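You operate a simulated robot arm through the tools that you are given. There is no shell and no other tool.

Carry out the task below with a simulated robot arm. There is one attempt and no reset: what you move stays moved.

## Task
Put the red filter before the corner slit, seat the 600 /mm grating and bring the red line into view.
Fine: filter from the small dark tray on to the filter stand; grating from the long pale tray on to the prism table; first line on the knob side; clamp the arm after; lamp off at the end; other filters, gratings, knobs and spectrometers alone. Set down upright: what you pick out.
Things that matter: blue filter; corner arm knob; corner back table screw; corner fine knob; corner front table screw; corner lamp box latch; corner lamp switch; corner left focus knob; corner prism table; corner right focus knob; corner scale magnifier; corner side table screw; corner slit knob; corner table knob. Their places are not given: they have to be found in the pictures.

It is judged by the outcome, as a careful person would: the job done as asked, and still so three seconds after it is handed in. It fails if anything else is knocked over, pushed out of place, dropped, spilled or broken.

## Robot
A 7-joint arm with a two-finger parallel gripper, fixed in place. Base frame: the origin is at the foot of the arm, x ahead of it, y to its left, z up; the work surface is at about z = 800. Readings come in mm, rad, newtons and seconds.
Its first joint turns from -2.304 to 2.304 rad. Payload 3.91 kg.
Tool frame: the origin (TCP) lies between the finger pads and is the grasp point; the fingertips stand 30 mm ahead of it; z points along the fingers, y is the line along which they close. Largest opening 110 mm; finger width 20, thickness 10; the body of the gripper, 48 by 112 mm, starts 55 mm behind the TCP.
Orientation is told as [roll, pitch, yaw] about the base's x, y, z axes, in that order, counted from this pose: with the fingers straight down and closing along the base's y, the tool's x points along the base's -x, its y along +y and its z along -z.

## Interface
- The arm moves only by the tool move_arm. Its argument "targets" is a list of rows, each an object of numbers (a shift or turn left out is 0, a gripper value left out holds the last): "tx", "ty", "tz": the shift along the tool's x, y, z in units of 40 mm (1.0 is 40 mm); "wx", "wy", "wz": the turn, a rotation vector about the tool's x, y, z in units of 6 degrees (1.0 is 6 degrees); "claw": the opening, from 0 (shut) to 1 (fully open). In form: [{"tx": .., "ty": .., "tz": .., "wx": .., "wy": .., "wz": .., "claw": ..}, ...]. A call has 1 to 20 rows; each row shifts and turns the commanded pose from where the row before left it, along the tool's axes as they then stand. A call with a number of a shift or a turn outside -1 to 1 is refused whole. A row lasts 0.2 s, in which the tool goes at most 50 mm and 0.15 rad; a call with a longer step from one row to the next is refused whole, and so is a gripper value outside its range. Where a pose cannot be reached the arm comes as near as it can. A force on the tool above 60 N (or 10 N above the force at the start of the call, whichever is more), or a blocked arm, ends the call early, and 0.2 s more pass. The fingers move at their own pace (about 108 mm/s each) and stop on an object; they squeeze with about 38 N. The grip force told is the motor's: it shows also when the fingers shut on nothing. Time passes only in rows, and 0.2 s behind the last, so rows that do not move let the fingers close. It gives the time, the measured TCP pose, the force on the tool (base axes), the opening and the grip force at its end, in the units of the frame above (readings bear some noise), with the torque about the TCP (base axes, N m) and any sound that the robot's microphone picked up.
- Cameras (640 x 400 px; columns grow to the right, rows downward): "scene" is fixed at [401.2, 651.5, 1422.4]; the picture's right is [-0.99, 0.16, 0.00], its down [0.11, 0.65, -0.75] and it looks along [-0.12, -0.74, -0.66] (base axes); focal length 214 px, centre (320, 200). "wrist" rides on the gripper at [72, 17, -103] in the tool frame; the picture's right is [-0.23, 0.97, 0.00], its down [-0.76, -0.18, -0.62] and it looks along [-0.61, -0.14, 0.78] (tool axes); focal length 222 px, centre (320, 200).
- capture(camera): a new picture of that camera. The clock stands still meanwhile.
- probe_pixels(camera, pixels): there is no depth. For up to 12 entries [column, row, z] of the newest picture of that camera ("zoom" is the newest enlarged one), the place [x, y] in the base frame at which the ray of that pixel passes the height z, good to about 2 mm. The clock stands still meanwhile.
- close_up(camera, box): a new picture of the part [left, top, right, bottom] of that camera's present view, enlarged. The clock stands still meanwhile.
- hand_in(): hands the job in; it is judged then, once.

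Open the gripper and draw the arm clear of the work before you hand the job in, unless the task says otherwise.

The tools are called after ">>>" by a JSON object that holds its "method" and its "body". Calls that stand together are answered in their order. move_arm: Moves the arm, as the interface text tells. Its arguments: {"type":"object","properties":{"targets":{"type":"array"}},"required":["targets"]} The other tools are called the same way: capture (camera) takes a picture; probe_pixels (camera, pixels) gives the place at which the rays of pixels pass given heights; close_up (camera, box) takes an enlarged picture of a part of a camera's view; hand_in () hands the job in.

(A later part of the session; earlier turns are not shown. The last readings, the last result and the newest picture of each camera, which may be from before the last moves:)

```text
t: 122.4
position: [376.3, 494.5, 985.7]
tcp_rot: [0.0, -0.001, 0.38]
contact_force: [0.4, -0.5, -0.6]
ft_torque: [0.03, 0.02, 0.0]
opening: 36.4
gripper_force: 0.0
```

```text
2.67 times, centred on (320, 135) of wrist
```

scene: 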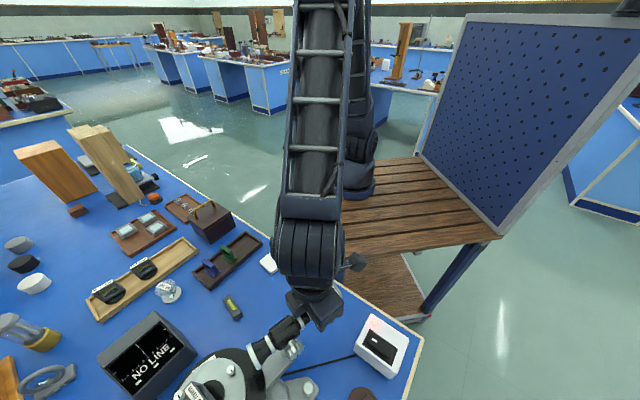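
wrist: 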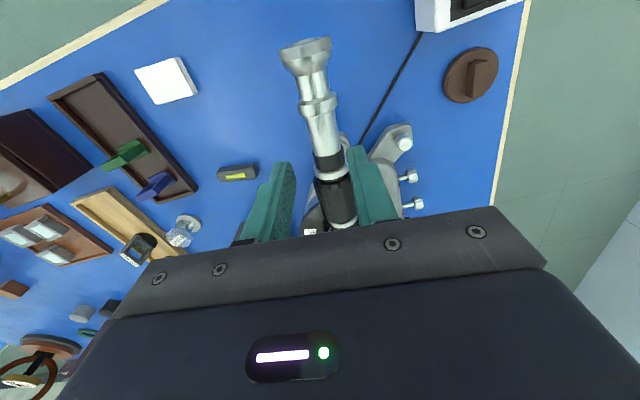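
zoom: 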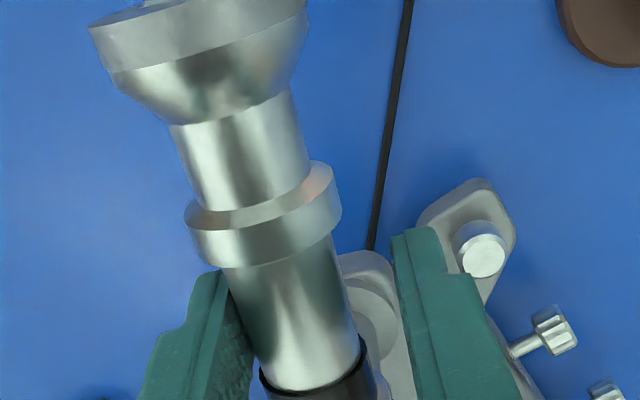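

The display reads "RED ON WIRE". I back the finger off the tube by 4.5 mm, check the display still holds, and raise the fork straight up.

>>> {"method": "move_arm", "body": {"targets": [{"ty": -0.06}, {"ty": -0.06}, {}]}}

>>> {"method": "close_up", "body": {"camera": "scene", "box": [80, 300, 240, 400]}}

>>> {"method": "move_arm", "body": {"targets": [{"tz": -0.2}, {"tz": -0.4}, {"tz": -0.6}, {"tz": -0.8}, {"tz": -0.8}, {"tz": -0.8}, {}]}}

>>> {"method": "close_up", "body": {"camera": "scene", "box": [80, 300, 240, 400]}}

>>> {"method": "capture", "body": {"camera": "wrist"}}

```text
t: 123.2
position: [377.7, 490.8, 985.9]
tcp_rot: [-0.001, -0.001, 0.381]
contact_force: [0.4, 0.6, 0.3]
ft_torque: [-0.01, -0.03, 0.01]
opening: 36.1
gripper_force: 0.1
```

```text
4.00 times, centred on (160, 350) of scene
```

zoom: 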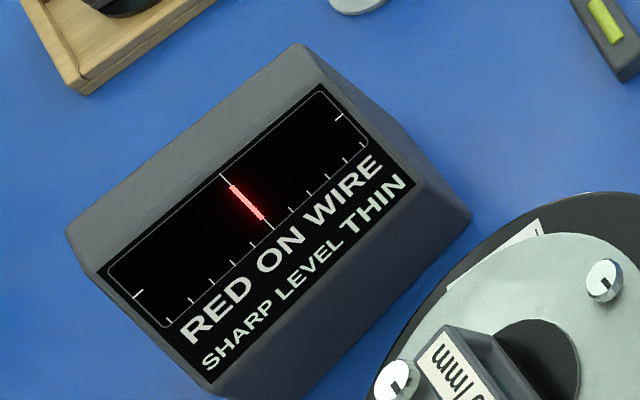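

```text
t: 124.8
position: [378.1, 491.6, 1127.5]
tcp_rot: [0.0, 0.001, 0.382]
contact_force: [0.5, 0.6, -0.2]
ft_torque: [0.0, 0.01, -0.01]
opening: 36.3
gripper_force: 0.1
```

```text
4.00 times, centred on (160, 350) of scene
```

zoom: 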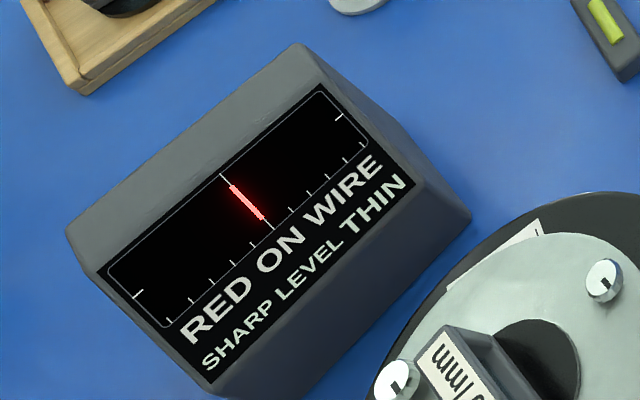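

```text
taken
```

wrist: 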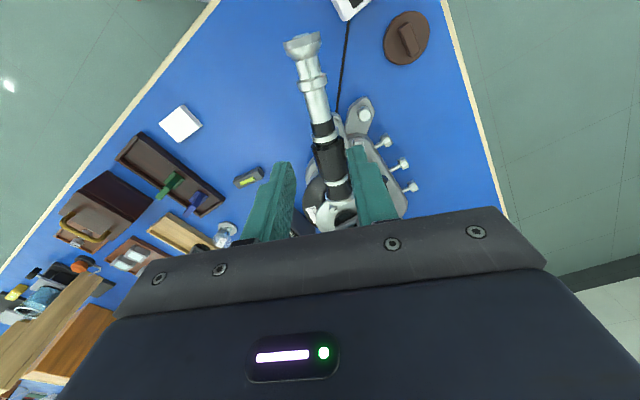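

"RED ON WIRE" holds after backing off. By triangulation the ARM knob sits at about (454.7,632,840) with a horizontal axis pointing outward along (-0.7,0.7). I move to the outside of it at height, turn to yaw −45°, and look at it.

>>> {"method": "move_arm", "body": {"targets": [{"tx": -0.458, "ty": 0.881}, {"tx": -0.458, "ty": 0.881}, {"tx": -0.458, "ty": 0.881}, {"tx": -0.458, "ty": 0.881}, {"tx": -0.458, "ty": 0.881}, {}]}}

>>> {"method": "move_arm", "body": {"targets": [{"wz": 1}, {"wz": 1}, {"wz": 1}, {"wz": 1}, {"wz": 1}, {"wz": 1}, {"wz": 1}, {"wz": 1}, {"wz": 1}, {"wz": 1}, {"wz": 1}, {"wz": 0.15}, {"tz": 0.5}, {"tz": 0.5}, {}]}}

>>> {"method": "capture", "body": {"camera": "wrist"}}

>>> {"method": "close_up", "body": {"camera": "wrist", "box": [250, 90, 390, 190]}}

```text
t: 126.2
position: [395.3, 687.8, 1131.0]
tcp_rot: [0.002, -0.001, 0.381]
contact_force: [-0.6, 1.0, -0.3]
ft_torque: [-0.01, 0.01, 0.0]
opening: 36.3
gripper_force: 0.0
```

```text
t: 129.4
position: [396.5, 685.9, 1087.8]
tcp_rot: [0.001, 0.0, -0.787]
contact_force: [-0.2, 0.0, 0.5]
ft_torque: [0.02, 0.0, -0.01]
opening: 36.2
gripper_force: 0.1
```

```text
taken
```

wrist: 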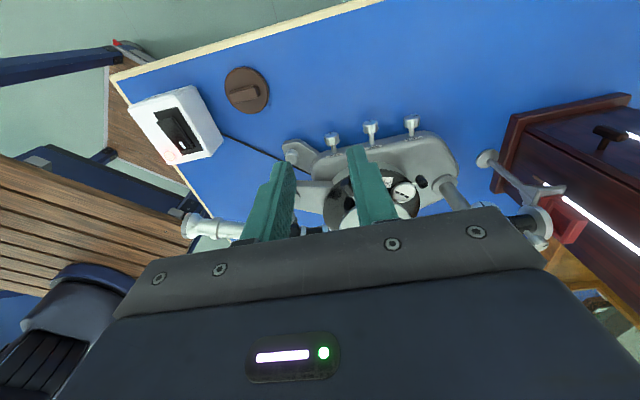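

```text
4.00 times, centred on (320, 140) of wrist
```

zoom: 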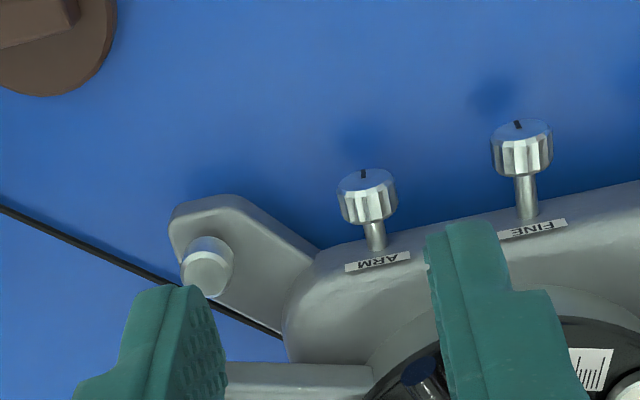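

The ARM knob is at zoom (367,195), mark toward the picture's top, same as before. I probe knob face, body and stem at z≈840.

>>> {"method": "probe_pixels", "body": {"camera": "zoom", "pixels": [[366, 183, 840], [368, 200, 840], [377, 245, 840], [366, 183, 830], [366, 183, 850], [520, 132, 840], [527, 215, 840], [338, 190, 840], [397, 182, 840], [208, 262, 830], [377, 262, 850]]}}

>>> {"method": "close_up", "body": {"camera": "wrist", "box": [305, 115, 375, 165]}}

>>> {"method": "close_up", "body": {"camera": "scene", "box": [220, 300, 420, 400]}}

```text
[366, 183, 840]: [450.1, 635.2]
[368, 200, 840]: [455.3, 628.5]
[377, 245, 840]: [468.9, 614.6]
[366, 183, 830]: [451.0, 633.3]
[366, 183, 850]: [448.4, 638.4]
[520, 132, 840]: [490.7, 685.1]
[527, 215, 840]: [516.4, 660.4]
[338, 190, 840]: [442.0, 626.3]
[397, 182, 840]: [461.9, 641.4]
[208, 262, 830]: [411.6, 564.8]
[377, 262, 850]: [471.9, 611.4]
```

```text
8.00 times, centred on (340, 140) of wrist
```

zoom: 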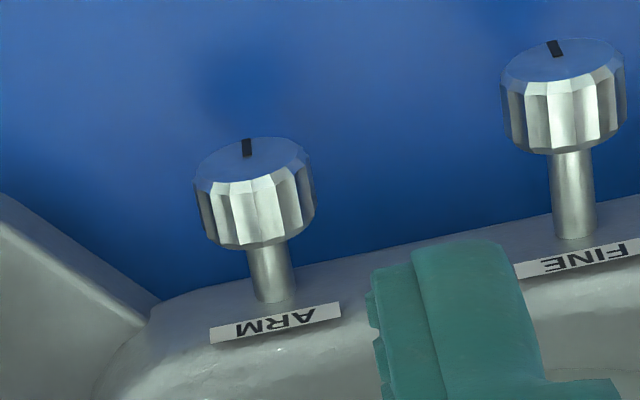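

```text
3.20 times, centred on (320, 350) of scene
```

zoom: 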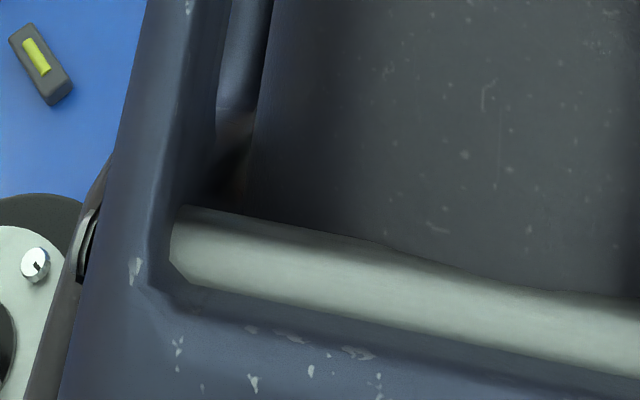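

The knob's centre is about (454.7,631,840), diameter 24 and roughly 13 mm long. I tilt the tool 30° so that the fingers point inward-down with the body outside, open to 40 mm, and go to a pre-grasp point 130 mm away along the tool axis.

>>> {"method": "move_arm", "body": {"targets": [{"wy": -1, "claw": 0.36}, {"wy": -1}, {"wy": -1}, {"wy": -1}, {"wy": -1}, {}, {"tx": 0.341, "ty": 0.0145, "tz": 0.704}, {"tx": 0.341, "ty": 0.0145, "tz": 0.704}, {"tx": 0.341, "ty": 0.0145, "tz": 0.704}, {"tx": 0.341, "ty": 0.0145, "tz": 0.704}, {}, {}]}}

>>> {"method": "capture", "body": {"camera": "wrist"}}

>>> {"method": "close_up", "body": {"camera": "wrist", "box": [250, 90, 390, 210]}}

```text
t: 132.0
position: [404.7, 681.7, 962.9]
tcp_rot: [0.0, -0.522, -0.787]
contact_force: [-1.1, 0.5, -0.3]
ft_torque: [0.0, -0.01, 0.02]
opening: 39.7
gripper_force: 0.1
```

```text
taken
```

wrist: 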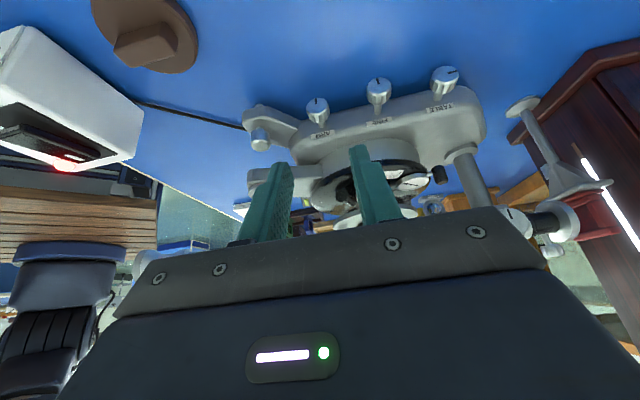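

```text
3.33 times, centred on (320, 150) of wrist
```

zoom: 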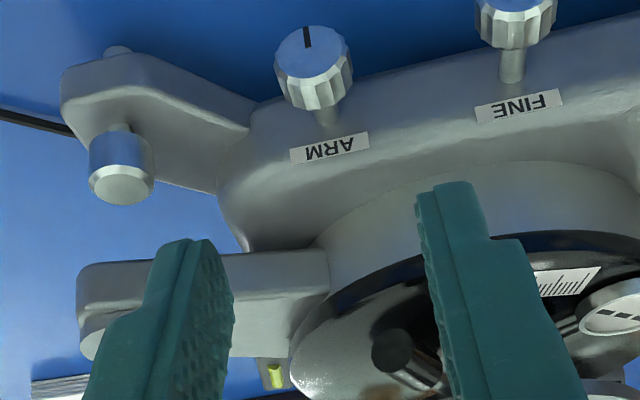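

The ARM knob lies right on the tool axis (expected zoom (320,73), seen (315,70)). I advance 95 mm along the tool axis and look again.

>>> {"method": "move_arm", "body": {"targets": [{"tz": 0.6}, {"tz": 0.6}, {"tz": 0.6}, {"tz": 0.575}, {}, {}]}}

>>> {"method": "capture", "body": {"camera": "wrist"}}

>>> {"method": "close_up", "body": {"camera": "wrist", "box": [250, 90, 390, 210]}}

```text
t: 133.4
position: [438.1, 651.1, 881.2]
tcp_rot: [0.0, -0.522, -0.787]
contact_force: [0.0, 0.5, -0.4]
ft_torque: [-0.02, -0.02, -0.02]
opening: 39.8
gripper_force: 0.1
```

```text
taken
```

wrist: 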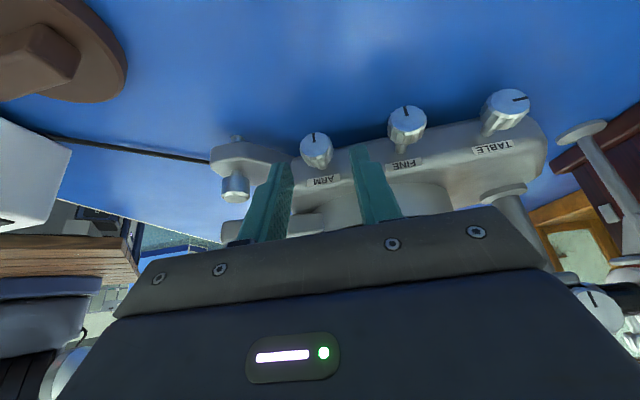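

```text
3.33 times, centred on (320, 150) of wrist
```

zoom: 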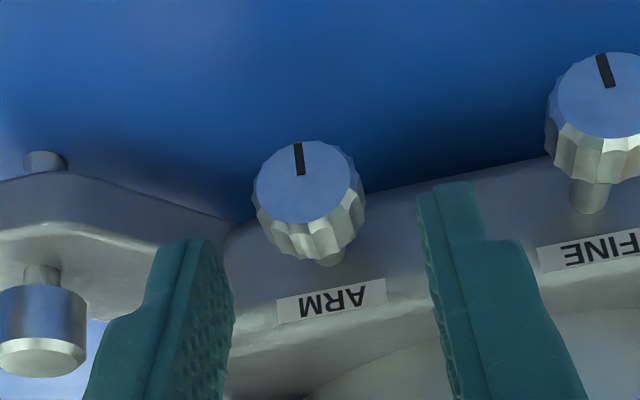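

The knob is a bit left of the fork's centre (309 vs ~323 in zoom). I shift 2.5 mm left and advance the last 34 mm.

>>> {"method": "move_arm", "body": {"targets": [{"ty": -0.06}, {"tz": 0.3}, {"tz": 0.3}, {"tz": 0.25}, {}, {}]}}

>>> {"method": "capture", "body": {"camera": "wrist"}}

>>> {"method": "close_up", "body": {"camera": "wrist", "box": [250, 90, 390, 210]}}

```text
t: 134.8
position: [448.6, 634.3, 851.3]
tcp_rot: [-0.001, -0.525, -0.787]
contact_force: [0.0, -0.3, 0.0]
ft_torque: [0.03, 0.0, 0.0]
opening: 39.8
gripper_force: 0.1
```

```text
taken
```

wrist: 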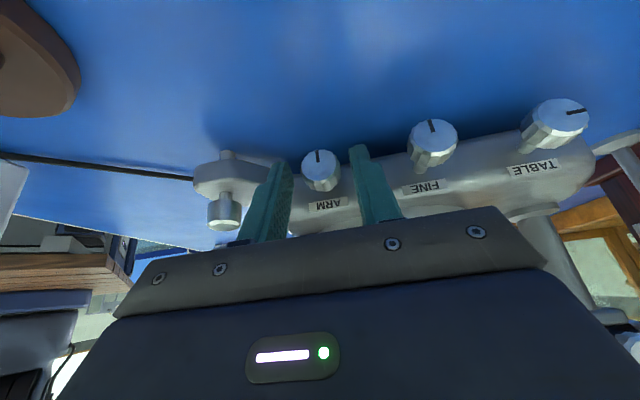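

```text
3.33 times, centred on (320, 150) of wrist
```

zoom: 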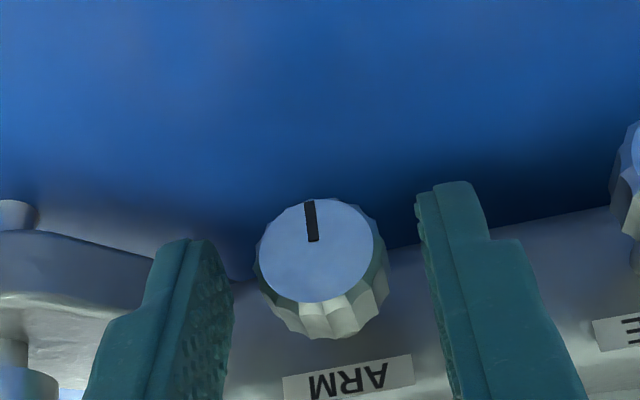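

The knob is centred between the open fingers. With the fingers open I roll the tool 24° counter-clockwise about the knob's axis (leaning to the FINE side) to gain stroke, then look.

>>> {"method": "move_arm", "body": {"targets": [{"wx": 0.866, "wz": -0.5, "ty": 0.0272}, {"wx": 0.866, "wz": -0.5, "ty": 0.0272}, {"wx": 0.866, "wz": -0.5, "ty": 0.0272}, {"wx": 0.866, "wz": -0.5, "ty": 0.0272}, {}, {}]}}

>>> {"method": "capture", "body": {"camera": "wrist"}}

>>> {"method": "close_up", "body": {"camera": "wrist", "box": [250, 90, 390, 210]}}

```text
t: 136.2
position: [454.2, 637.0, 850.8]
tcp_rot: [-0.476, -0.473, -0.554]
contact_force: [-0.2, -0.2, -0.6]
ft_torque: [-0.01, 0.0, -0.02]
opening: 39.6
gripper_force: 0.0
```

```text
taken
```

wrist: 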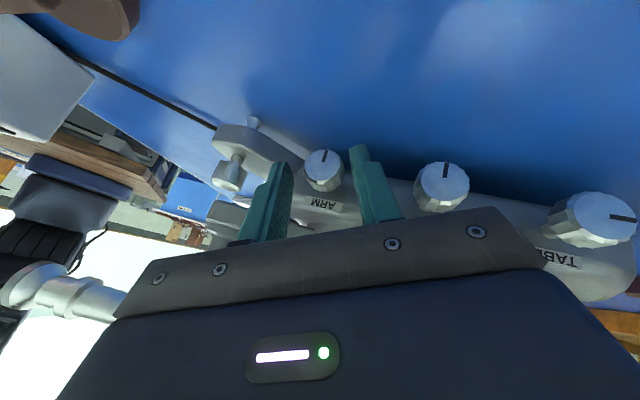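

```text
3.33 times, centred on (320, 150) of wrist
```

zoom: 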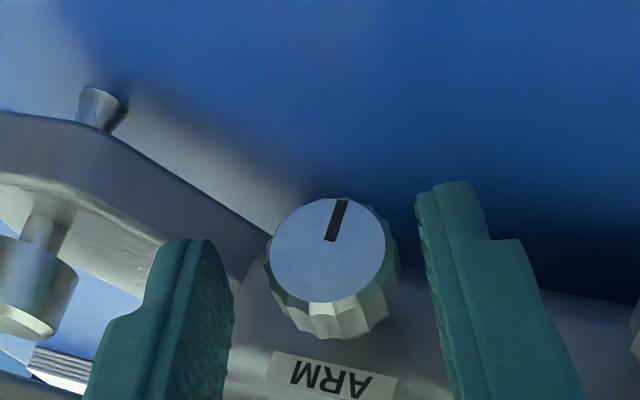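

The knob is still centred and the force is zero. I close the fingers on the ARM knob.

>>> {"method": "move_arm", "body": {"targets": [{"claw": 0.27}, {"claw": 0}, {"claw": 0}, {"claw": 0}]}}

>>> {"method": "close_up", "body": {"camera": "wrist", "box": [250, 90, 390, 210]}}

>>> {"method": "close_up", "body": {"camera": "scene", "box": [80, 300, 240, 400]}}

```text
t: 137.2
position: [453.4, 639.0, 850.6]
tcp_rot: [-0.468, -0.472, -0.56]
contact_force: [11.8, 16.1, -16.9]
ft_torque: [0.36, -0.24, 0.4]
opening: 23.7
gripper_force: 45.1
stopped in row 4: the force on the tool passed its limit at 61 N (the readings are from after the stop); the commanded pose is now the measured one
```

```text
3.33 times, centred on (320, 150) of wrist
```

zoom: 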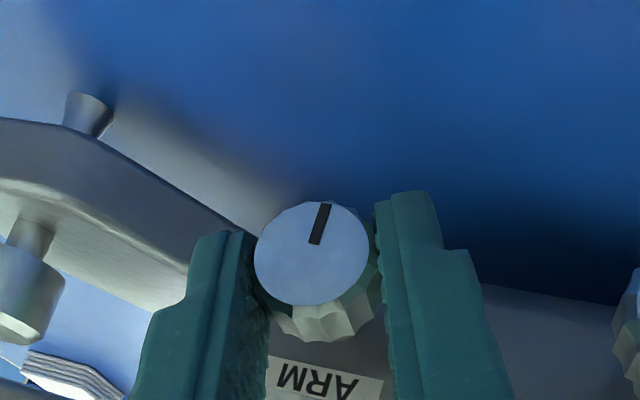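

```text
4.00 times, centred on (160, 350) of scene
```

zoom: 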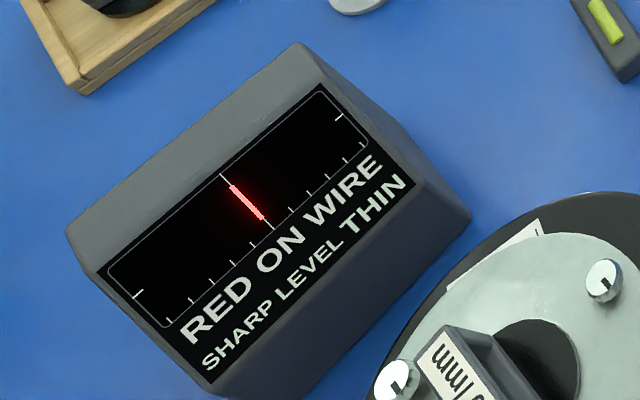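

The fingers have the knob (23.7 mm) but pushed sideways because of about 2 mm off-centre; the display is undisturbed ("RED ON WIRE"). I relieve the side load by shifting along tool +y.

>>> {"method": "move_arm", "body": {"targets": [{"ty": 0.025, "claw": 0}, {}]}}

```text
t: 137.8
position: [454.3, 639.8, 849.5]
tcp_rot: [-0.471, -0.474, -0.558]
contact_force: [10.0, 12.8, -16.8]
ft_torque: [1.02, 0.37, -0.18]
opening: 23.3
gripper_force: 44.9
```

>>> {"method": "move_arm", "body": {"targets": [{"ty": 0.03, "claw": 0}, {}]}}

```text
t: 138.4
position: [455.1, 640.4, 851.8]
tcp_rot: [-0.472, -0.476, -0.557]
contact_force: [0.0, -1.6, -3.1]
ft_torque: [0.37, 0.27, -0.31]
opening: 23.6
gripper_force: 44.9
```

Side load is gone. I now turn clockwise about the knob axis, two rows of 6°, and check forces.

>>> {"method": "move_arm", "body": {"targets": [{"wx": -0.433, "wz": 0.25, "ty": -0.0136, "claw": 0}, {"wx": -0.866, "wz": 0.5, "ty": -0.0272}, {}]}}

>>> {"method": "close_up", "body": {"camera": "wrist", "box": [250, 90, 390, 210]}}

```text
t: 139.2
position: [453.5, 637.8, 850.6]
tcp_rot: [-0.299, -0.504, -0.64]
contact_force: [-19.9, -27.4, 0.3]
ft_torque: [-0.74, -0.06, -0.02]
opening: 23.9
gripper_force: 44.9
```

```text
3.33 times, centred on (320, 150) of wrist
```

zoom: 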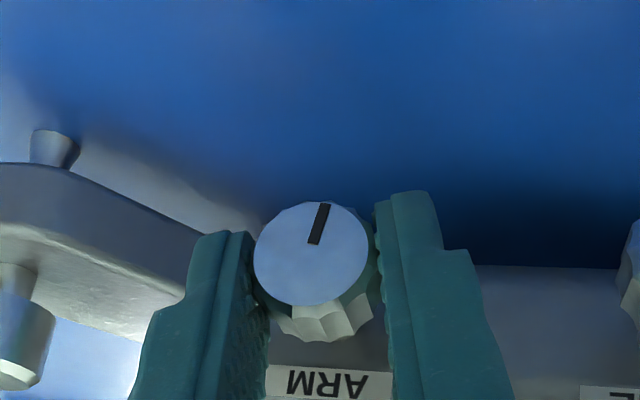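

The knob turned with the gripper (mark unchanged relative to the fingers), with a side load of about 34 N toward −t. I relieve it by shifting along tool −y.

>>> {"method": "move_arm", "body": {"targets": [{"ty": -0.03, "claw": 0}, {}]}}

```text
t: 139.8
position: [452.9, 637.6, 851.9]
tcp_rot: [-0.295, -0.504, -0.639]
contact_force: [-20.9, -30.2, 0.5]
ft_torque: [-0.85, 0.04, -0.07]
opening: 23.0
gripper_force: 45.2
```

>>> {"method": "move_arm", "body": {"targets": [{"ty": -0.03, "claw": 0}, {}]}}

```text
t: 140.4
position: [453.1, 637.6, 852.4]
tcp_rot: [-0.294, -0.501, -0.64]
contact_force: [-5.0, -5.2, -1.9]
ft_torque: [-0.58, -0.4, 0.09]
opening: 22.9
gripper_force: 45.3
```

The load is down to 7 N; the pivot is evidently ~22 mm ahead of the TCP, so I use a larger shift per step. I turn 12° more clockwise.

>>> {"method": "move_arm", "body": {"targets": [{"wx": -0.866, "wz": 0.5, "ty": -0.052, "claw": 0}, {"wx": -0.866, "wz": 0.5, "ty": -0.052}, {}]}}

>>> {"method": "close_up", "body": {"camera": "wrist", "box": [250, 90, 390, 210]}}

```text
t: 141.2
position: [450.2, 635.6, 852.5]
tcp_rot: [-0.051, -0.519, -0.76]
contact_force: [6.5, 19.8, 12.8]
ft_torque: [0.25, -0.13, 0.42]
opening: 23.1
gripper_force: 45.3
```

```text
3.33 times, centred on (320, 150) of wrist
```

zoom: 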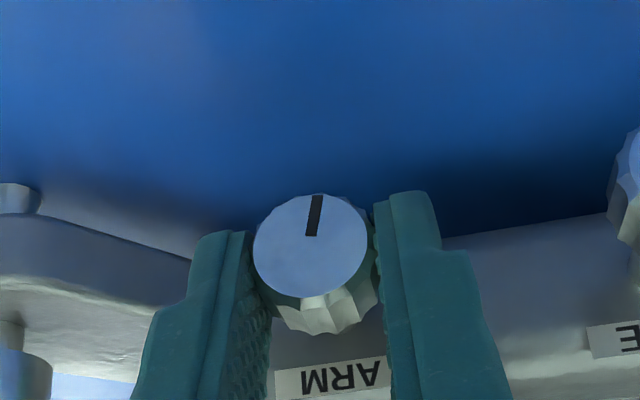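

The knob has turned about 18° so far, following the gripper. I continue four more rows clockwise with a slightly smaller shift.

>>> {"method": "move_arm", "body": {"targets": [{"ty": 0.02, "claw": 0}, {"wx": -0.866, "wz": 0.5, "ty": -0.042}, {"wx": -0.866, "wz": 0.5, "ty": -0.042}, {}]}}

>>> {"method": "close_up", "body": {"camera": "wrist", "box": [250, 90, 390, 210]}}

```text
t: 142.2
position: [447.3, 632.7, 852.7]
tcp_rot: [0.188, -0.516, -0.88]
contact_force: [1.3, 30.2, 23.7]
ft_torque: [-0.2, -0.85, 0.22]
opening: 23.2
gripper_force: 45.2
```

```text
3.33 times, centred on (320, 150) of wrist
```

zoom: 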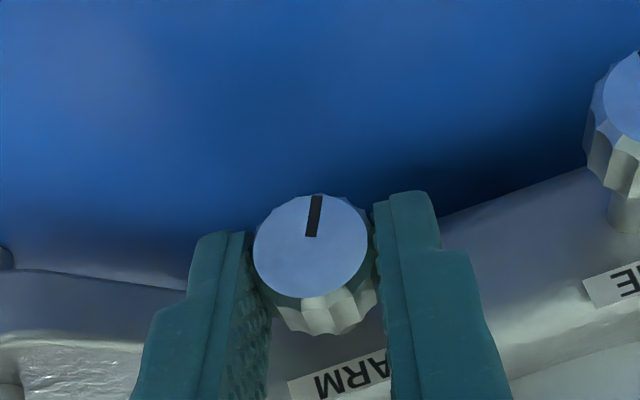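

The knob follows; forces show the tool pressing in along its axis and sideways. I relieve with a small retreat and shift.

>>> {"method": "move_arm", "body": {"targets": [{"tz": -0.05, "ty": 0.04, "claw": 0}, {}]}}

```text
t: 142.8
position: [448.9, 634.1, 853.9]
tcp_rot: [0.184, -0.516, -0.879]
contact_force: [5.3, 20.8, 1.3]
ft_torque: [1.17, 0.74, 0.43]
opening: 23.1
gripper_force: 45.3
```

>>> {"method": "move_arm", "body": {"targets": [{"ty": 0.03, "claw": 0}, {"wx": -0.866, "wz": 0.5, "ty": -0.042}, {}]}}

>>> {"method": "move_arm", "body": {"targets": [{"wx": -0.866, "wz": 0.5, "ty": -0.042, "claw": 0}, {}]}}

>>> {"method": "close_up", "body": {"camera": "wrist", "box": [250, 90, 390, 210]}}

```text
t: 143.6
position: [446.7, 631.0, 852.7]
tcp_rot: [0.302, -0.503, -0.936]
contact_force: [-8.7, 2.2, -6.1]
ft_torque: [-0.87, -0.72, -0.2]
opening: 23.0
gripper_force: 45.1
```

```text
t: 144.2
position: [445.6, 630.6, 851.5]
tcp_rot: [0.418, -0.483, -0.992]
contact_force: [-17.9, -12.0, -25.1]
ft_torque: [-0.57, 0.14, -0.12]
opening: 23.1
gripper_force: 45.2
```

```text
3.33 times, centred on (320, 150) of wrist
```

zoom: 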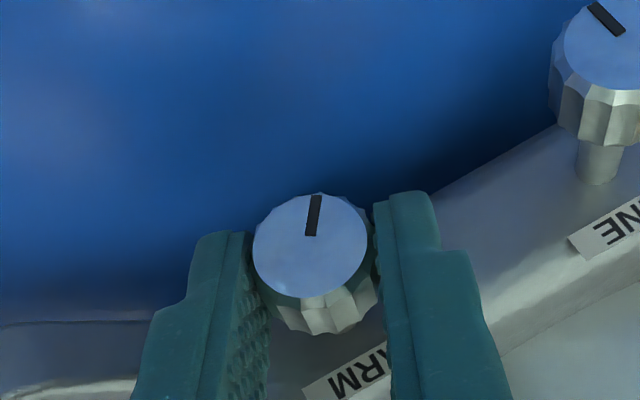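

The ARM mark has now turned about 42° relative to FINE's. I relieve the side load, then open to regrip for a second stroke.

>>> {"method": "move_arm", "body": {"targets": [{"ty": -0.05, "claw": 0}, {}]}}

>>> {"method": "move_arm", "body": {"targets": [{"claw": 0.3}, {"claw": 0.4}, {}]}}

>>> {"method": "close_up", "body": {"camera": "wrist", "box": [250, 90, 390, 210]}}

>>> {"method": "close_up", "body": {"camera": "scene", "box": [80, 300, 240, 400]}}

```text
t: 144.8
position: [445.5, 630.4, 852.2]
tcp_rot: [0.421, -0.484, -0.99]
contact_force: [-6.1, -4.3, -29.4]
ft_torque: [-0.17, 0.24, 0.01]
opening: 23.0
gripper_force: 44.6
```

```text
t: 145.6
position: [445.8, 630.6, 851.7]
tcp_rot: [0.422, -0.483, -0.992]
contact_force: [-0.4, 0.7, -0.1]
ft_torque: [-0.03, -0.02, 0.0]
opening: 44.1
gripper_force: 0.1
```

```text
3.33 times, centred on (320, 150) of wrist
```

zoom: 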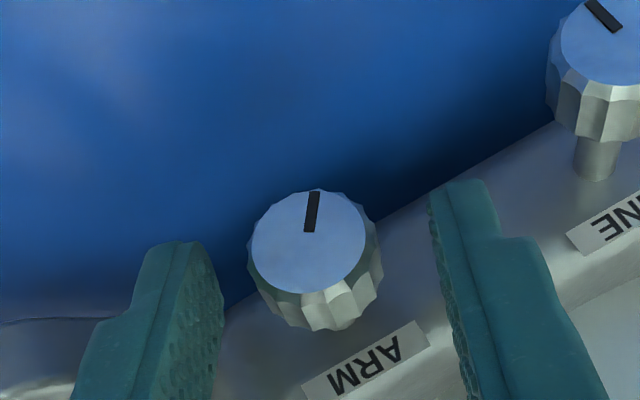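

```text
4.00 times, centred on (160, 350) of scene
```

zoom: 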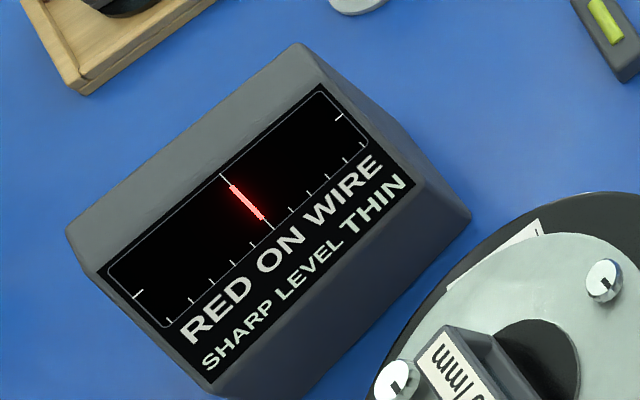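

The knob stays at its new angle and the display is unchanged. With open fingers I roll back 45° counter-clockwise around the knob.

>>> {"method": "move_arm", "body": {"targets": [{"ty": -0.05}, {"wx": 0.866, "wz": -0.5, "ty": 0.0385}, {"wx": 0.866, "wz": -0.5, "ty": 0.0385}, {"wx": 0.866, "wz": -0.5, "ty": 0.0385}, {"wx": 0.866, "wz": -0.5, "ty": 0.0385}, {"wx": 0.866, "wz": -0.5, "ty": 0.0385}, {"wx": 0.866, "wz": -0.5, "ty": 0.0385}, {"wx": 0.866, "wz": -0.5, "ty": 0.0385}, {"wx": 0.433, "wz": -0.25, "ty": 0.019}, {}, {}]}}

>>> {"method": "capture", "body": {"camera": "wrist"}}

>>> {"method": "close_up", "body": {"camera": "wrist", "box": [250, 90, 390, 210]}}

```text
t: 148.0
position: [450.7, 636.7, 852.3]
tcp_rot: [-0.47, -0.474, -0.557]
contact_force: [0.6, 0.5, 0.0]
ft_torque: [0.05, -0.01, 0.03]
opening: 43.9
gripper_force: 0.0
```

```text
taken
```

wrist: 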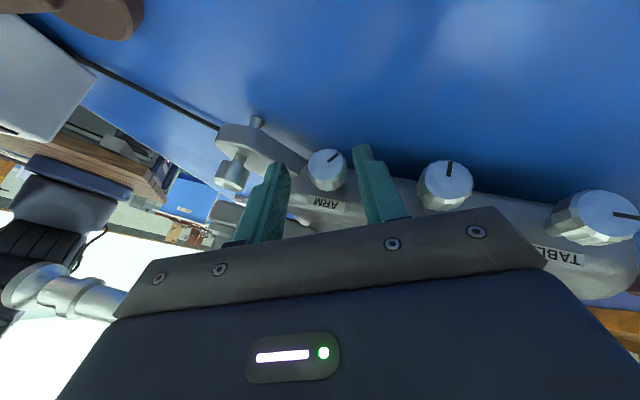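

```text
3.33 times, centred on (320, 150) of wrist
```

zoom: 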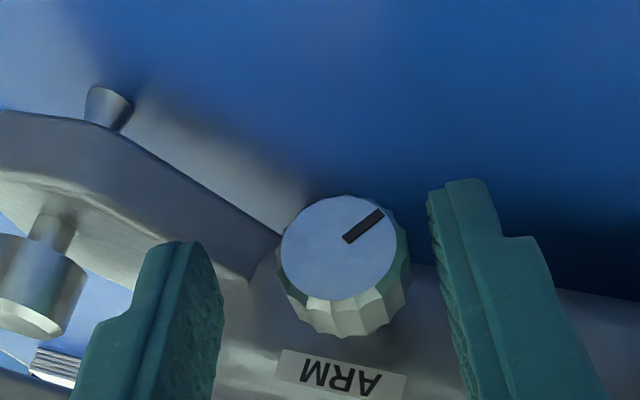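

The mark has turned about 40° at the same tool roll. The zero-load grip point last time was about 5 mm along tool +y from here, so I shift there and close in two steps.

>>> {"method": "move_arm", "body": {"targets": [{"ty": 0.12}, {"claw": 0.25}, {"claw": 0.25}, {}]}}

>>> {"method": "close_up", "body": {"camera": "wrist", "box": [250, 90, 390, 210]}}

```text
t: 149.0
position: [453.9, 640.0, 851.5]
tcp_rot: [-0.472, -0.475, -0.559]
contact_force: [-1.1, 0.2, 0.4]
ft_torque: [-0.02, -0.02, 0.02]
opening: 27.5
gripper_force: 0.2
```

```text
3.33 times, centred on (320, 150) of wrist
```

zoom: 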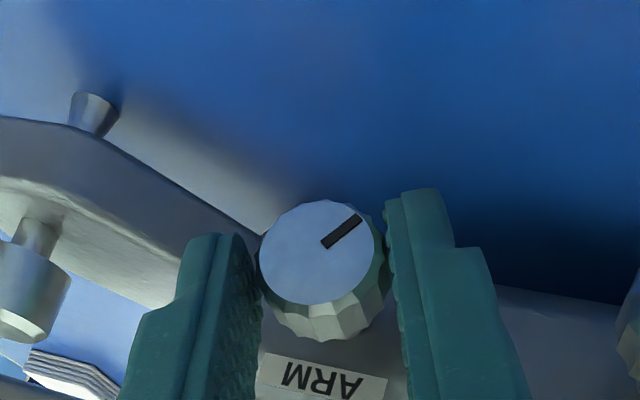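

Both fingers are nearly touching with no force. I close fully.

>>> {"method": "move_arm", "body": {"targets": [{"claw": 0.2}, {"claw": 0}, {}]}}

```text
t: 149.8
position: [454.2, 640.4, 850.1]
tcp_rot: [-0.469, -0.477, -0.56]
contact_force: [11.2, 15.6, -7.1]
ft_torque: [0.38, -0.15, 0.17]
opening: 23.5
gripper_force: 44.7
```

>>> {"method": "move_arm", "body": {"targets": [{"wx": -0.866, "wz": 0.5, "ty": -0.035, "claw": 0}, {"wx": -0.866, "wz": 0.5, "ty": -0.06}, {}]}}

>>> {"method": "close_up", "body": {"camera": "wrist", "box": [250, 90, 390, 210]}}

```text
t: 150.6
position: [451.5, 638.4, 851.5]
tcp_rot: [-0.234, -0.511, -0.667]
contact_force: [7.4, -2.3, 0.2]
ft_torque: [-0.65, -0.7, 0.36]
opening: 23.8
gripper_force: 45.4
```

```text
3.33 times, centred on (320, 150) of wrist
```

zoom: 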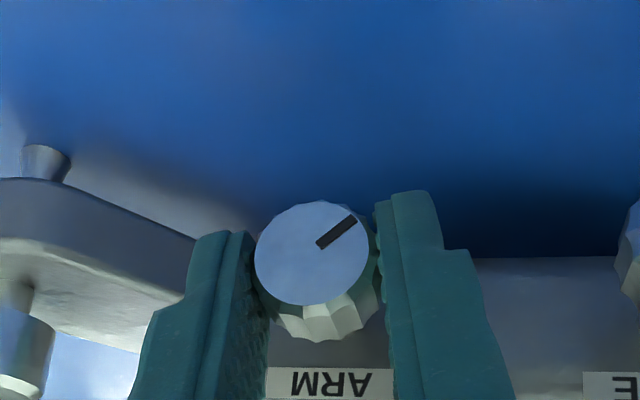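

Turning well with low forces. I continue 12° more clockwise.

>>> {"method": "move_arm", "body": {"targets": [{"wx": -0.866, "wz": 0.5, "ty": -0.045, "claw": 0}, {"wx": -0.866, "wz": 0.5, "ty": -0.045}, {}]}}

>>> {"method": "move_arm", "body": {"targets": [{"wx": -0.866, "wz": 0.5, "ty": -0.04, "claw": 0}, {}]}}

>>> {"method": "close_up", "body": {"camera": "wrist", "box": [250, 90, 390, 210]}}

```text
t: 151.4
position: [449.2, 635.2, 852.1]
tcp_rot: [0.005, -0.522, -0.789]
contact_force: [3.0, -2.6, -11.8]
ft_torque: [0.28, 0.25, 0.17]
opening: 23.4
gripper_force: 45.4
```

```text
t: 152.0
position: [448.4, 633.4, 851.5]
tcp_rot: [0.124, -0.519, -0.848]
contact_force: [0.2, -7.9, -14.7]
ft_torque: [-0.57, -0.39, -0.04]
opening: 23.6
gripper_force: 44.7
```

```text
3.33 times, centred on (320, 150) of wrist
```

zoom: 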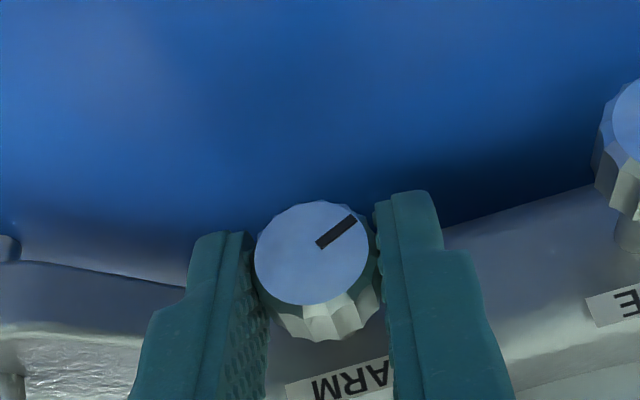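

The knob follows firmly (about 70° in all). I continue three more rows, checking forces.

>>> {"method": "move_arm", "body": {"targets": [{"wx": -0.866, "wz": 0.5, "ty": -0.045, "claw": 0}, {"wx": -0.866, "wz": 0.5, "ty": -0.05}, {}]}}

>>> {"method": "move_arm", "body": {"targets": [{"wx": -0.866, "wz": 0.5, "ty": -0.05, "claw": 0}, {}]}}

>>> {"method": "capture", "body": {"camera": "wrist"}}

>>> {"method": "close_up", "body": {"camera": "wrist", "box": [250, 90, 390, 210]}}

```text
t: 152.8
position: [445.4, 632.7, 851.9]
tcp_rot: [0.363, -0.494, -0.965]
contact_force: [-6.0, -6.7, -19.7]
ft_torque: [-0.49, -0.17, -0.15]
opening: 23.7
gripper_force: 44.9
```

```text
t: 153.4
position: [444.2, 630.4, 851.3]
tcp_rot: [0.477, -0.472, -1.018]
contact_force: [-7.3, -9.7, -31.2]
ft_torque: [-0.42, 0.08, -0.19]
opening: 23.6
gripper_force: 44.7
```

```text
taken
```

wrist: 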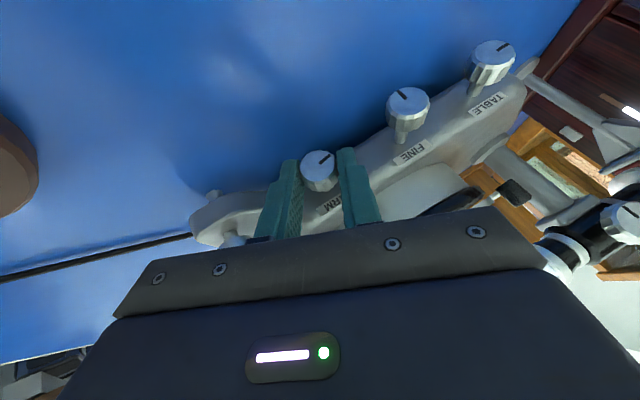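

```text
3.33 times, centred on (320, 150) of wrist
```

zoom: 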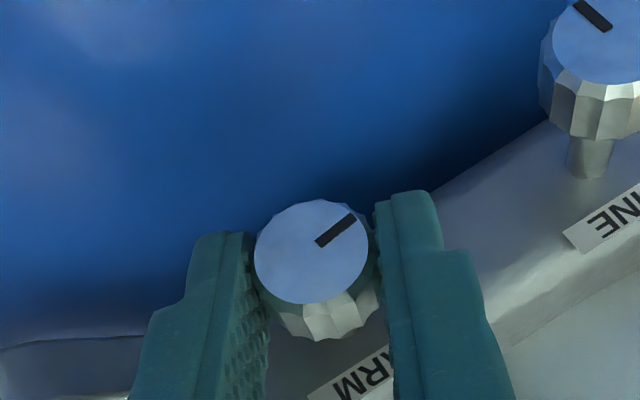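

The ARM mark now points the same way as the TABLE mark. I zoom on both for comparison.

>>> {"method": "close_up", "body": {"camera": "wrist", "box": [290, 30, 530, 200]}}

>>> {"method": "close_up", "body": {"camera": "wrist", "box": [450, 20, 530, 120]}}

```text
2.35 times, centred on (410, 115) of wrist
```

zoom: 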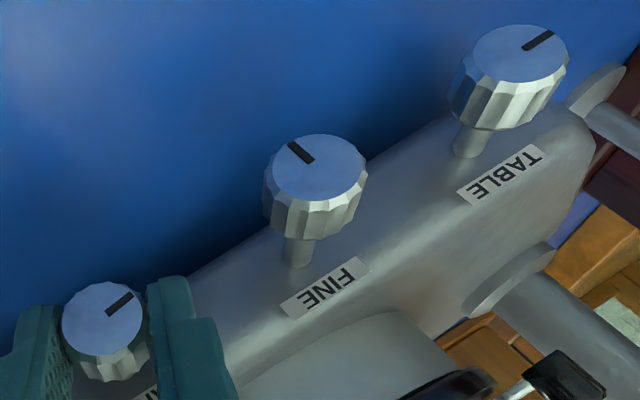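

```text
4.00 times, centred on (490, 70) of wrist
```

zoom: 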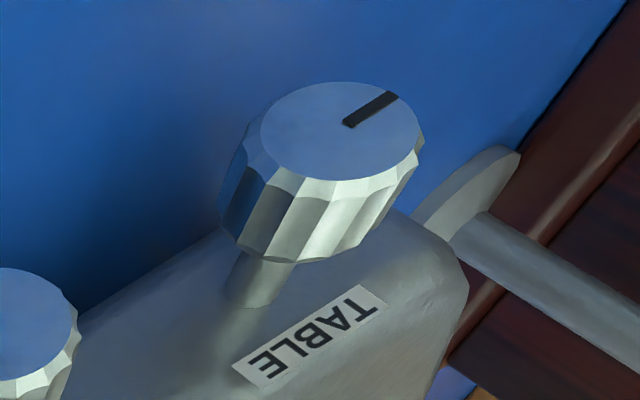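

Marks match closely. To be sure it is fully tight I turn one more 6° row and see whether the knob still follows or hits its stop.

>>> {"method": "move_arm", "body": {"targets": [{"ty": -0.03, "tz": 0.02, "claw": 0}, {"wx": -0.866, "wz": 0.5, "ty": -0.05}, {}]}}

>>> {"method": "close_up", "body": {"camera": "wrist", "box": [290, 30, 530, 200]}}

>>> {"method": "close_up", "body": {"camera": "wrist", "box": [250, 90, 390, 210]}}

```text
t: 154.2
position: [443.1, 630.6, 850.8]
tcp_rot: [0.593, -0.445, -1.068]
contact_force: [1.5, 3.0, -13.1]
ft_torque: [-0.42, -0.36, -0.11]
opening: 23.6
gripper_force: 44.8
```

```text
2.35 times, centred on (410, 115) of wrist
```

zoom: 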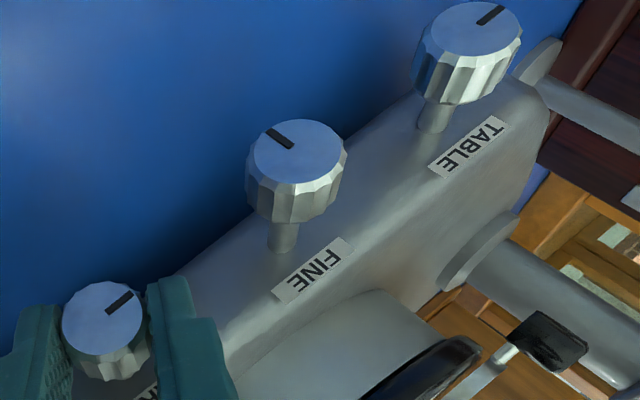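

```text
3.33 times, centred on (320, 150) of wrist
```

zoom: 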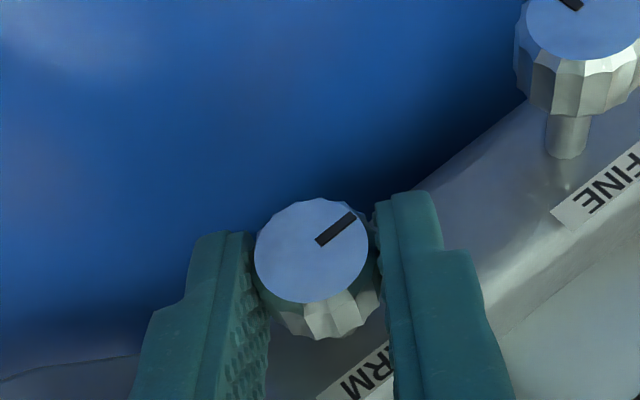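

The knob still followed to about the same angle as TABLE. I open the fingers and retreat along the tool axis to view all three knobs squarely.

>>> {"method": "move_arm", "body": {"targets": [{"claw": 0.3}, {"claw": 0.4}, {"ty": -0.04}, {}]}}

>>> {"method": "move_arm", "body": {"targets": [{"tz": -0.2}, {"tz": -0.4}, {"tz": -0.6}, {"tz": -0.8}, {"tz": -0.8}, {}]}}

>>> {"method": "capture", "body": {"camera": "wrist"}}

>>> {"method": "close_up", "body": {"camera": "scene", "box": [80, 300, 240, 400]}}

```text
t: 155.2
position: [441.4, 626.9, 848.6]
tcp_rot: [0.591, -0.446, -1.068]
contact_force: [1.1, 0.3, -0.4]
ft_torque: [0.01, 0.02, -0.01]
opening: 44.0
gripper_force: 0.2
```

```text
t: 156.6
position: [364.9, 632.9, 932.6]
tcp_rot: [0.591, -0.445, -1.067]
contact_force: [-0.1, -0.5, 0.0]
ft_torque: [-0.01, 0.0, 0.02]
opening: 43.8
gripper_force: 0.1
```

```text
taken
```

wrist: 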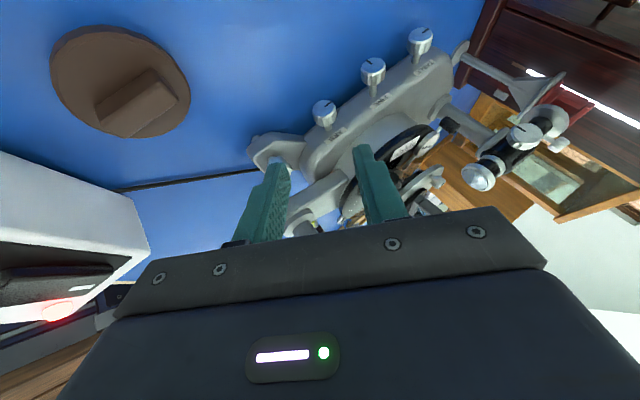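

```text
4.00 times, centred on (160, 350) of scene
```

zoom: 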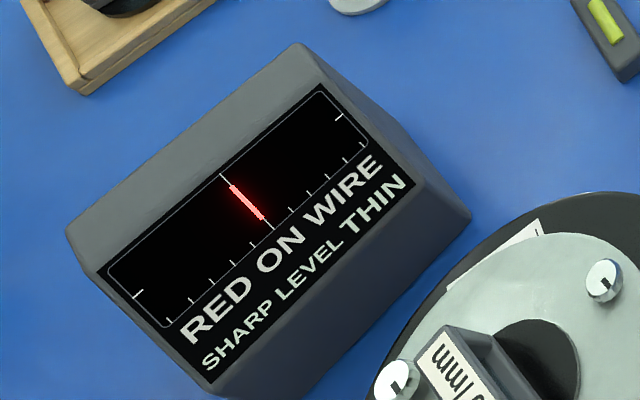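

Display still on the wire. I zoom on the three knobs now that the fingers are away.

>>> {"method": "close_up", "body": {"camera": "wrist", "box": [300, 15, 450, 150]}}

>>> {"method": "close_up", "body": {"camera": "wrist", "box": [305, 90, 355, 140]}}

>>> {"method": "close_up", "body": {"camera": "wrist", "box": [395, 15, 445, 65]}}

```text
2.96 times, centred on (375, 82) of wrist
```

zoom: 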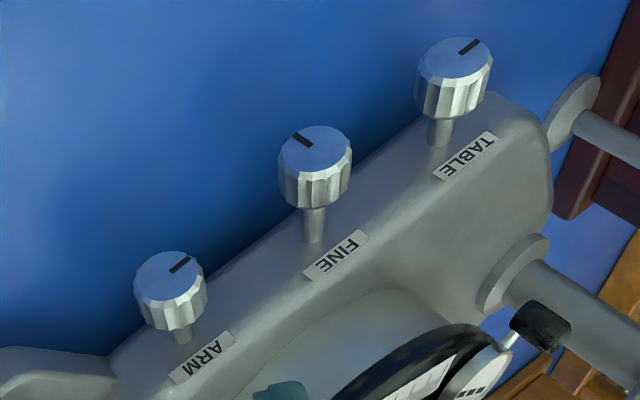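

```text
8.00 times, centred on (330, 115) of wrist
```

zoom: 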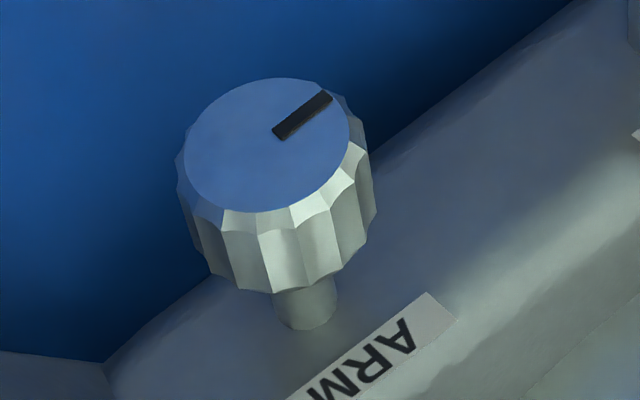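

```text
8.00 times, centred on (420, 40) of wrist
```

zoom: 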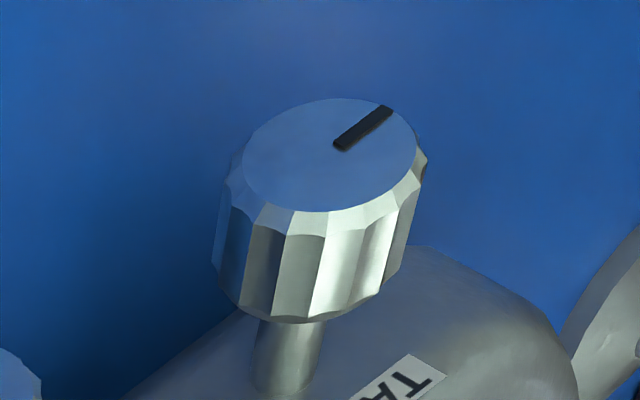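

The ARM mark matches the TABLE mark (both at about 90° from FINE). I raise the tool, undo the roll and tilt, and then will do a very gentle check that the arm is really clamped.

>>> {"method": "move_arm", "body": {"targets": [{"tx": -0.349, "ty": 0.454, "tz": -0.605}, {"tx": -0.349, "ty": 0.454, "tz": -0.605}, {"tx": -0.349, "ty": 0.454, "tz": -0.605}, {"tx": -0.349, "ty": 0.454, "tz": -0.605}, {}, {"wx": 0.866, "wz": -0.5}, {"wx": 0.866, "wz": -0.5}, {"wx": 0.866, "wz": -0.5}, {"wx": 0.866, "wz": -0.5}, {"wx": 0.866, "wz": -0.5}, {"wx": 0.433, "wz": -0.25}, {}]}}

>>> {"method": "move_arm", "body": {"targets": [{"wy": 1}, {"wy": 1}, {"wy": 1}, {"wy": 1}, {"wy": 1}, {}]}}

```text
t: 159.2
position: [371.7, 636.5, 1067.0]
tcp_rot: [-0.058, -0.521, -0.759]
contact_force: [-0.4, -0.6, -0.1]
ft_torque: [-0.04, -0.01, -0.04]
opening: 44.0
gripper_force: 0.0
```

```text
t: 160.6
position: [372.0, 635.7, 1065.7]
tcp_rot: [-0.047, 0.002, -0.786]
contact_force: [-0.8, 0.8, 0.5]
ft_torque: [-0.01, -0.02, 0.02]
opening: 43.9
gripper_force: 0.0
```

I remove a residual 2.7° roll, go back above the telescope's silver section and restore the fork yaw.

>>> {"method": "move_arm", "body": {"targets": [{"wx": -0.45, "claw": 0.33}, {"tz": -0.5}, {"tx": -0.665, "ty": -0.615}, {"tx": -0.665, "ty": -0.615}, {"tx": -0.665, "ty": -0.615}, {"tx": -0.665, "ty": -0.615}, {}]}}

>>> {"method": "move_arm", "body": {"targets": [{"wz": -1}, {"wz": -1}, {"wz": -1}, {"wz": -1}, {"wz": -1}, {"wz": -1}, {"wz": -1}, {"wz": -1}, {"wz": -1}, {"wz": -1}, {"wz": -1}, {"wz": -0.14}, {}]}}

>>> {"method": "capture", "body": {"camera": "wrist"}}

>>> {"method": "close_up", "body": {"camera": "wrist", "box": [220, 40, 420, 210]}}

```text
t: 162.2
position: [380.4, 491.2, 1086.9]
tcp_rot: [-0.001, 0.001, -0.785]
contact_force: [0.3, -0.1, 0.1]
ft_torque: [-0.02, -0.02, -0.02]
opening: 36.4
gripper_force: 0.0
```

```text
t: 165.0
position: [377.3, 491.4, 1087.5]
tcp_rot: [-0.001, 0.002, 0.382]
contact_force: [-0.1, -0.9, -0.8]
ft_torque: [0.01, -0.01, -0.01]
opening: 36.4
gripper_force: 0.1
```

```text
taken
```

wrist: 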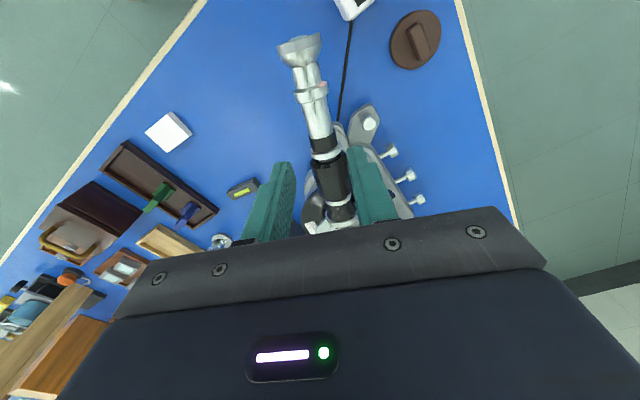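

```text
2.35 times, centred on (320, 125) of wrist
```

zoom: 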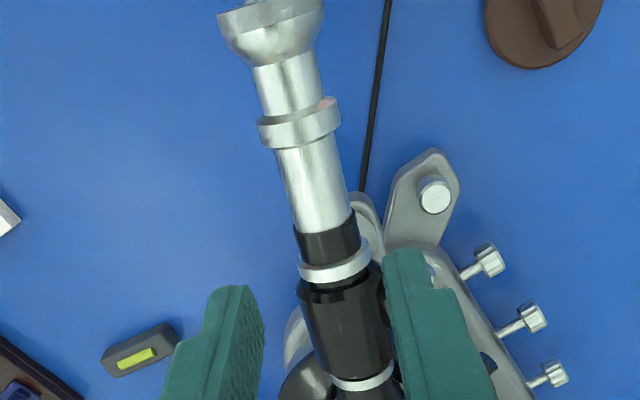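

The fork is right over the silver section again. I descend with the same clearance as before.

>>> {"method": "move_arm", "body": {"targets": [{"tz": 0.6}, {"tz": 0.6}, {"tz": 0.5}, {"tz": 0.3}, {"tz": 0.3}, {"tz": 0.24}, {}, {}]}}

>>> {"method": "close_up", "body": {"camera": "wrist", "box": [220, 60, 420, 210]}}

>>> {"method": "close_up", "body": {"camera": "scene", "box": [80, 300, 240, 400]}}

```text
t: 166.8
position: [377.4, 492.6, 983.1]
tcp_rot: [0.0, 0.001, 0.381]
contact_force: [-0.3, 0.1, 0.5]
ft_torque: [0.0, -0.02, 0.0]
opening: 36.4
gripper_force: 0.0
```

```text
2.67 times, centred on (320, 135) of wrist
```

zoom: 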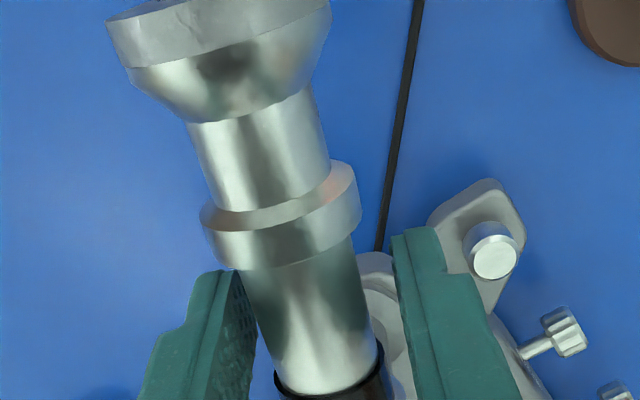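

```text
4.00 times, centred on (160, 350) of scene
```

zoom: 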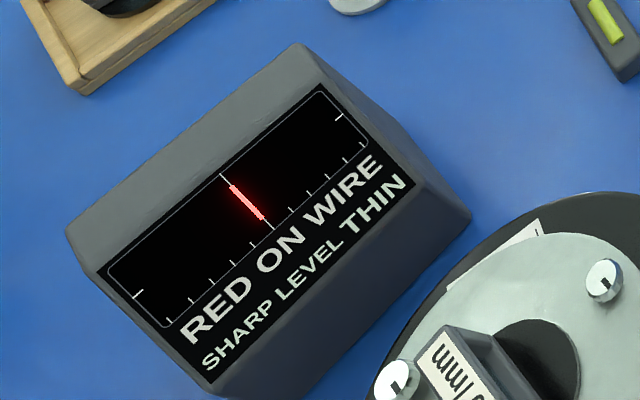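

The left finger is a few mm from the tube. I nudge toward it in 1 mm steps and read the force.

>>> {"method": "move_arm", "body": {"targets": [{"ty": 0.025}, {"ty": 0.025}, {"ty": 0.025}, {}]}}

>>> {"method": "move_arm", "body": {"targets": [{"ty": 0.025}, {}]}}

>>> {"method": "close_up", "body": {"camera": "scene", "box": [80, 300, 240, 400]}}

```text
t: 167.8
position: [377.0, 495.3, 984.9]
tcp_rot: [0.001, 0.002, 0.379]
contact_force: [0.5, -0.5, 0.2]
ft_torque: [-0.02, -0.02, 0.0]
opening: 36.2
gripper_force: 0.0
```

```text
t: 168.4
position: [376.3, 495.3, 984.8]
tcp_rot: [-0.001, 0.002, 0.381]
contact_force: [0.3, -0.4, -0.8]
ft_torque: [0.02, 0.01, 0.0]
opening: 36.4
gripper_force: 0.1
```

```text
4.00 times, centred on (160, 350) of scene
```

zoom: 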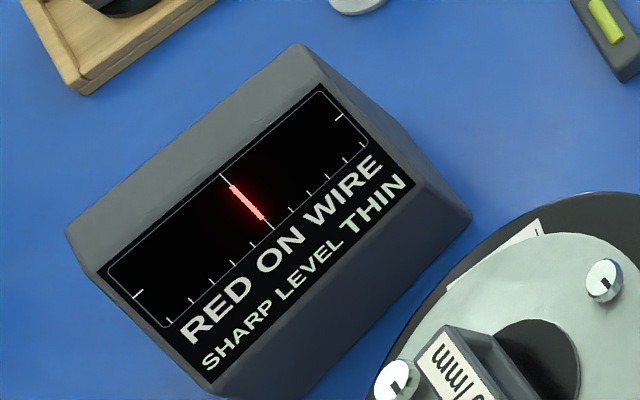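

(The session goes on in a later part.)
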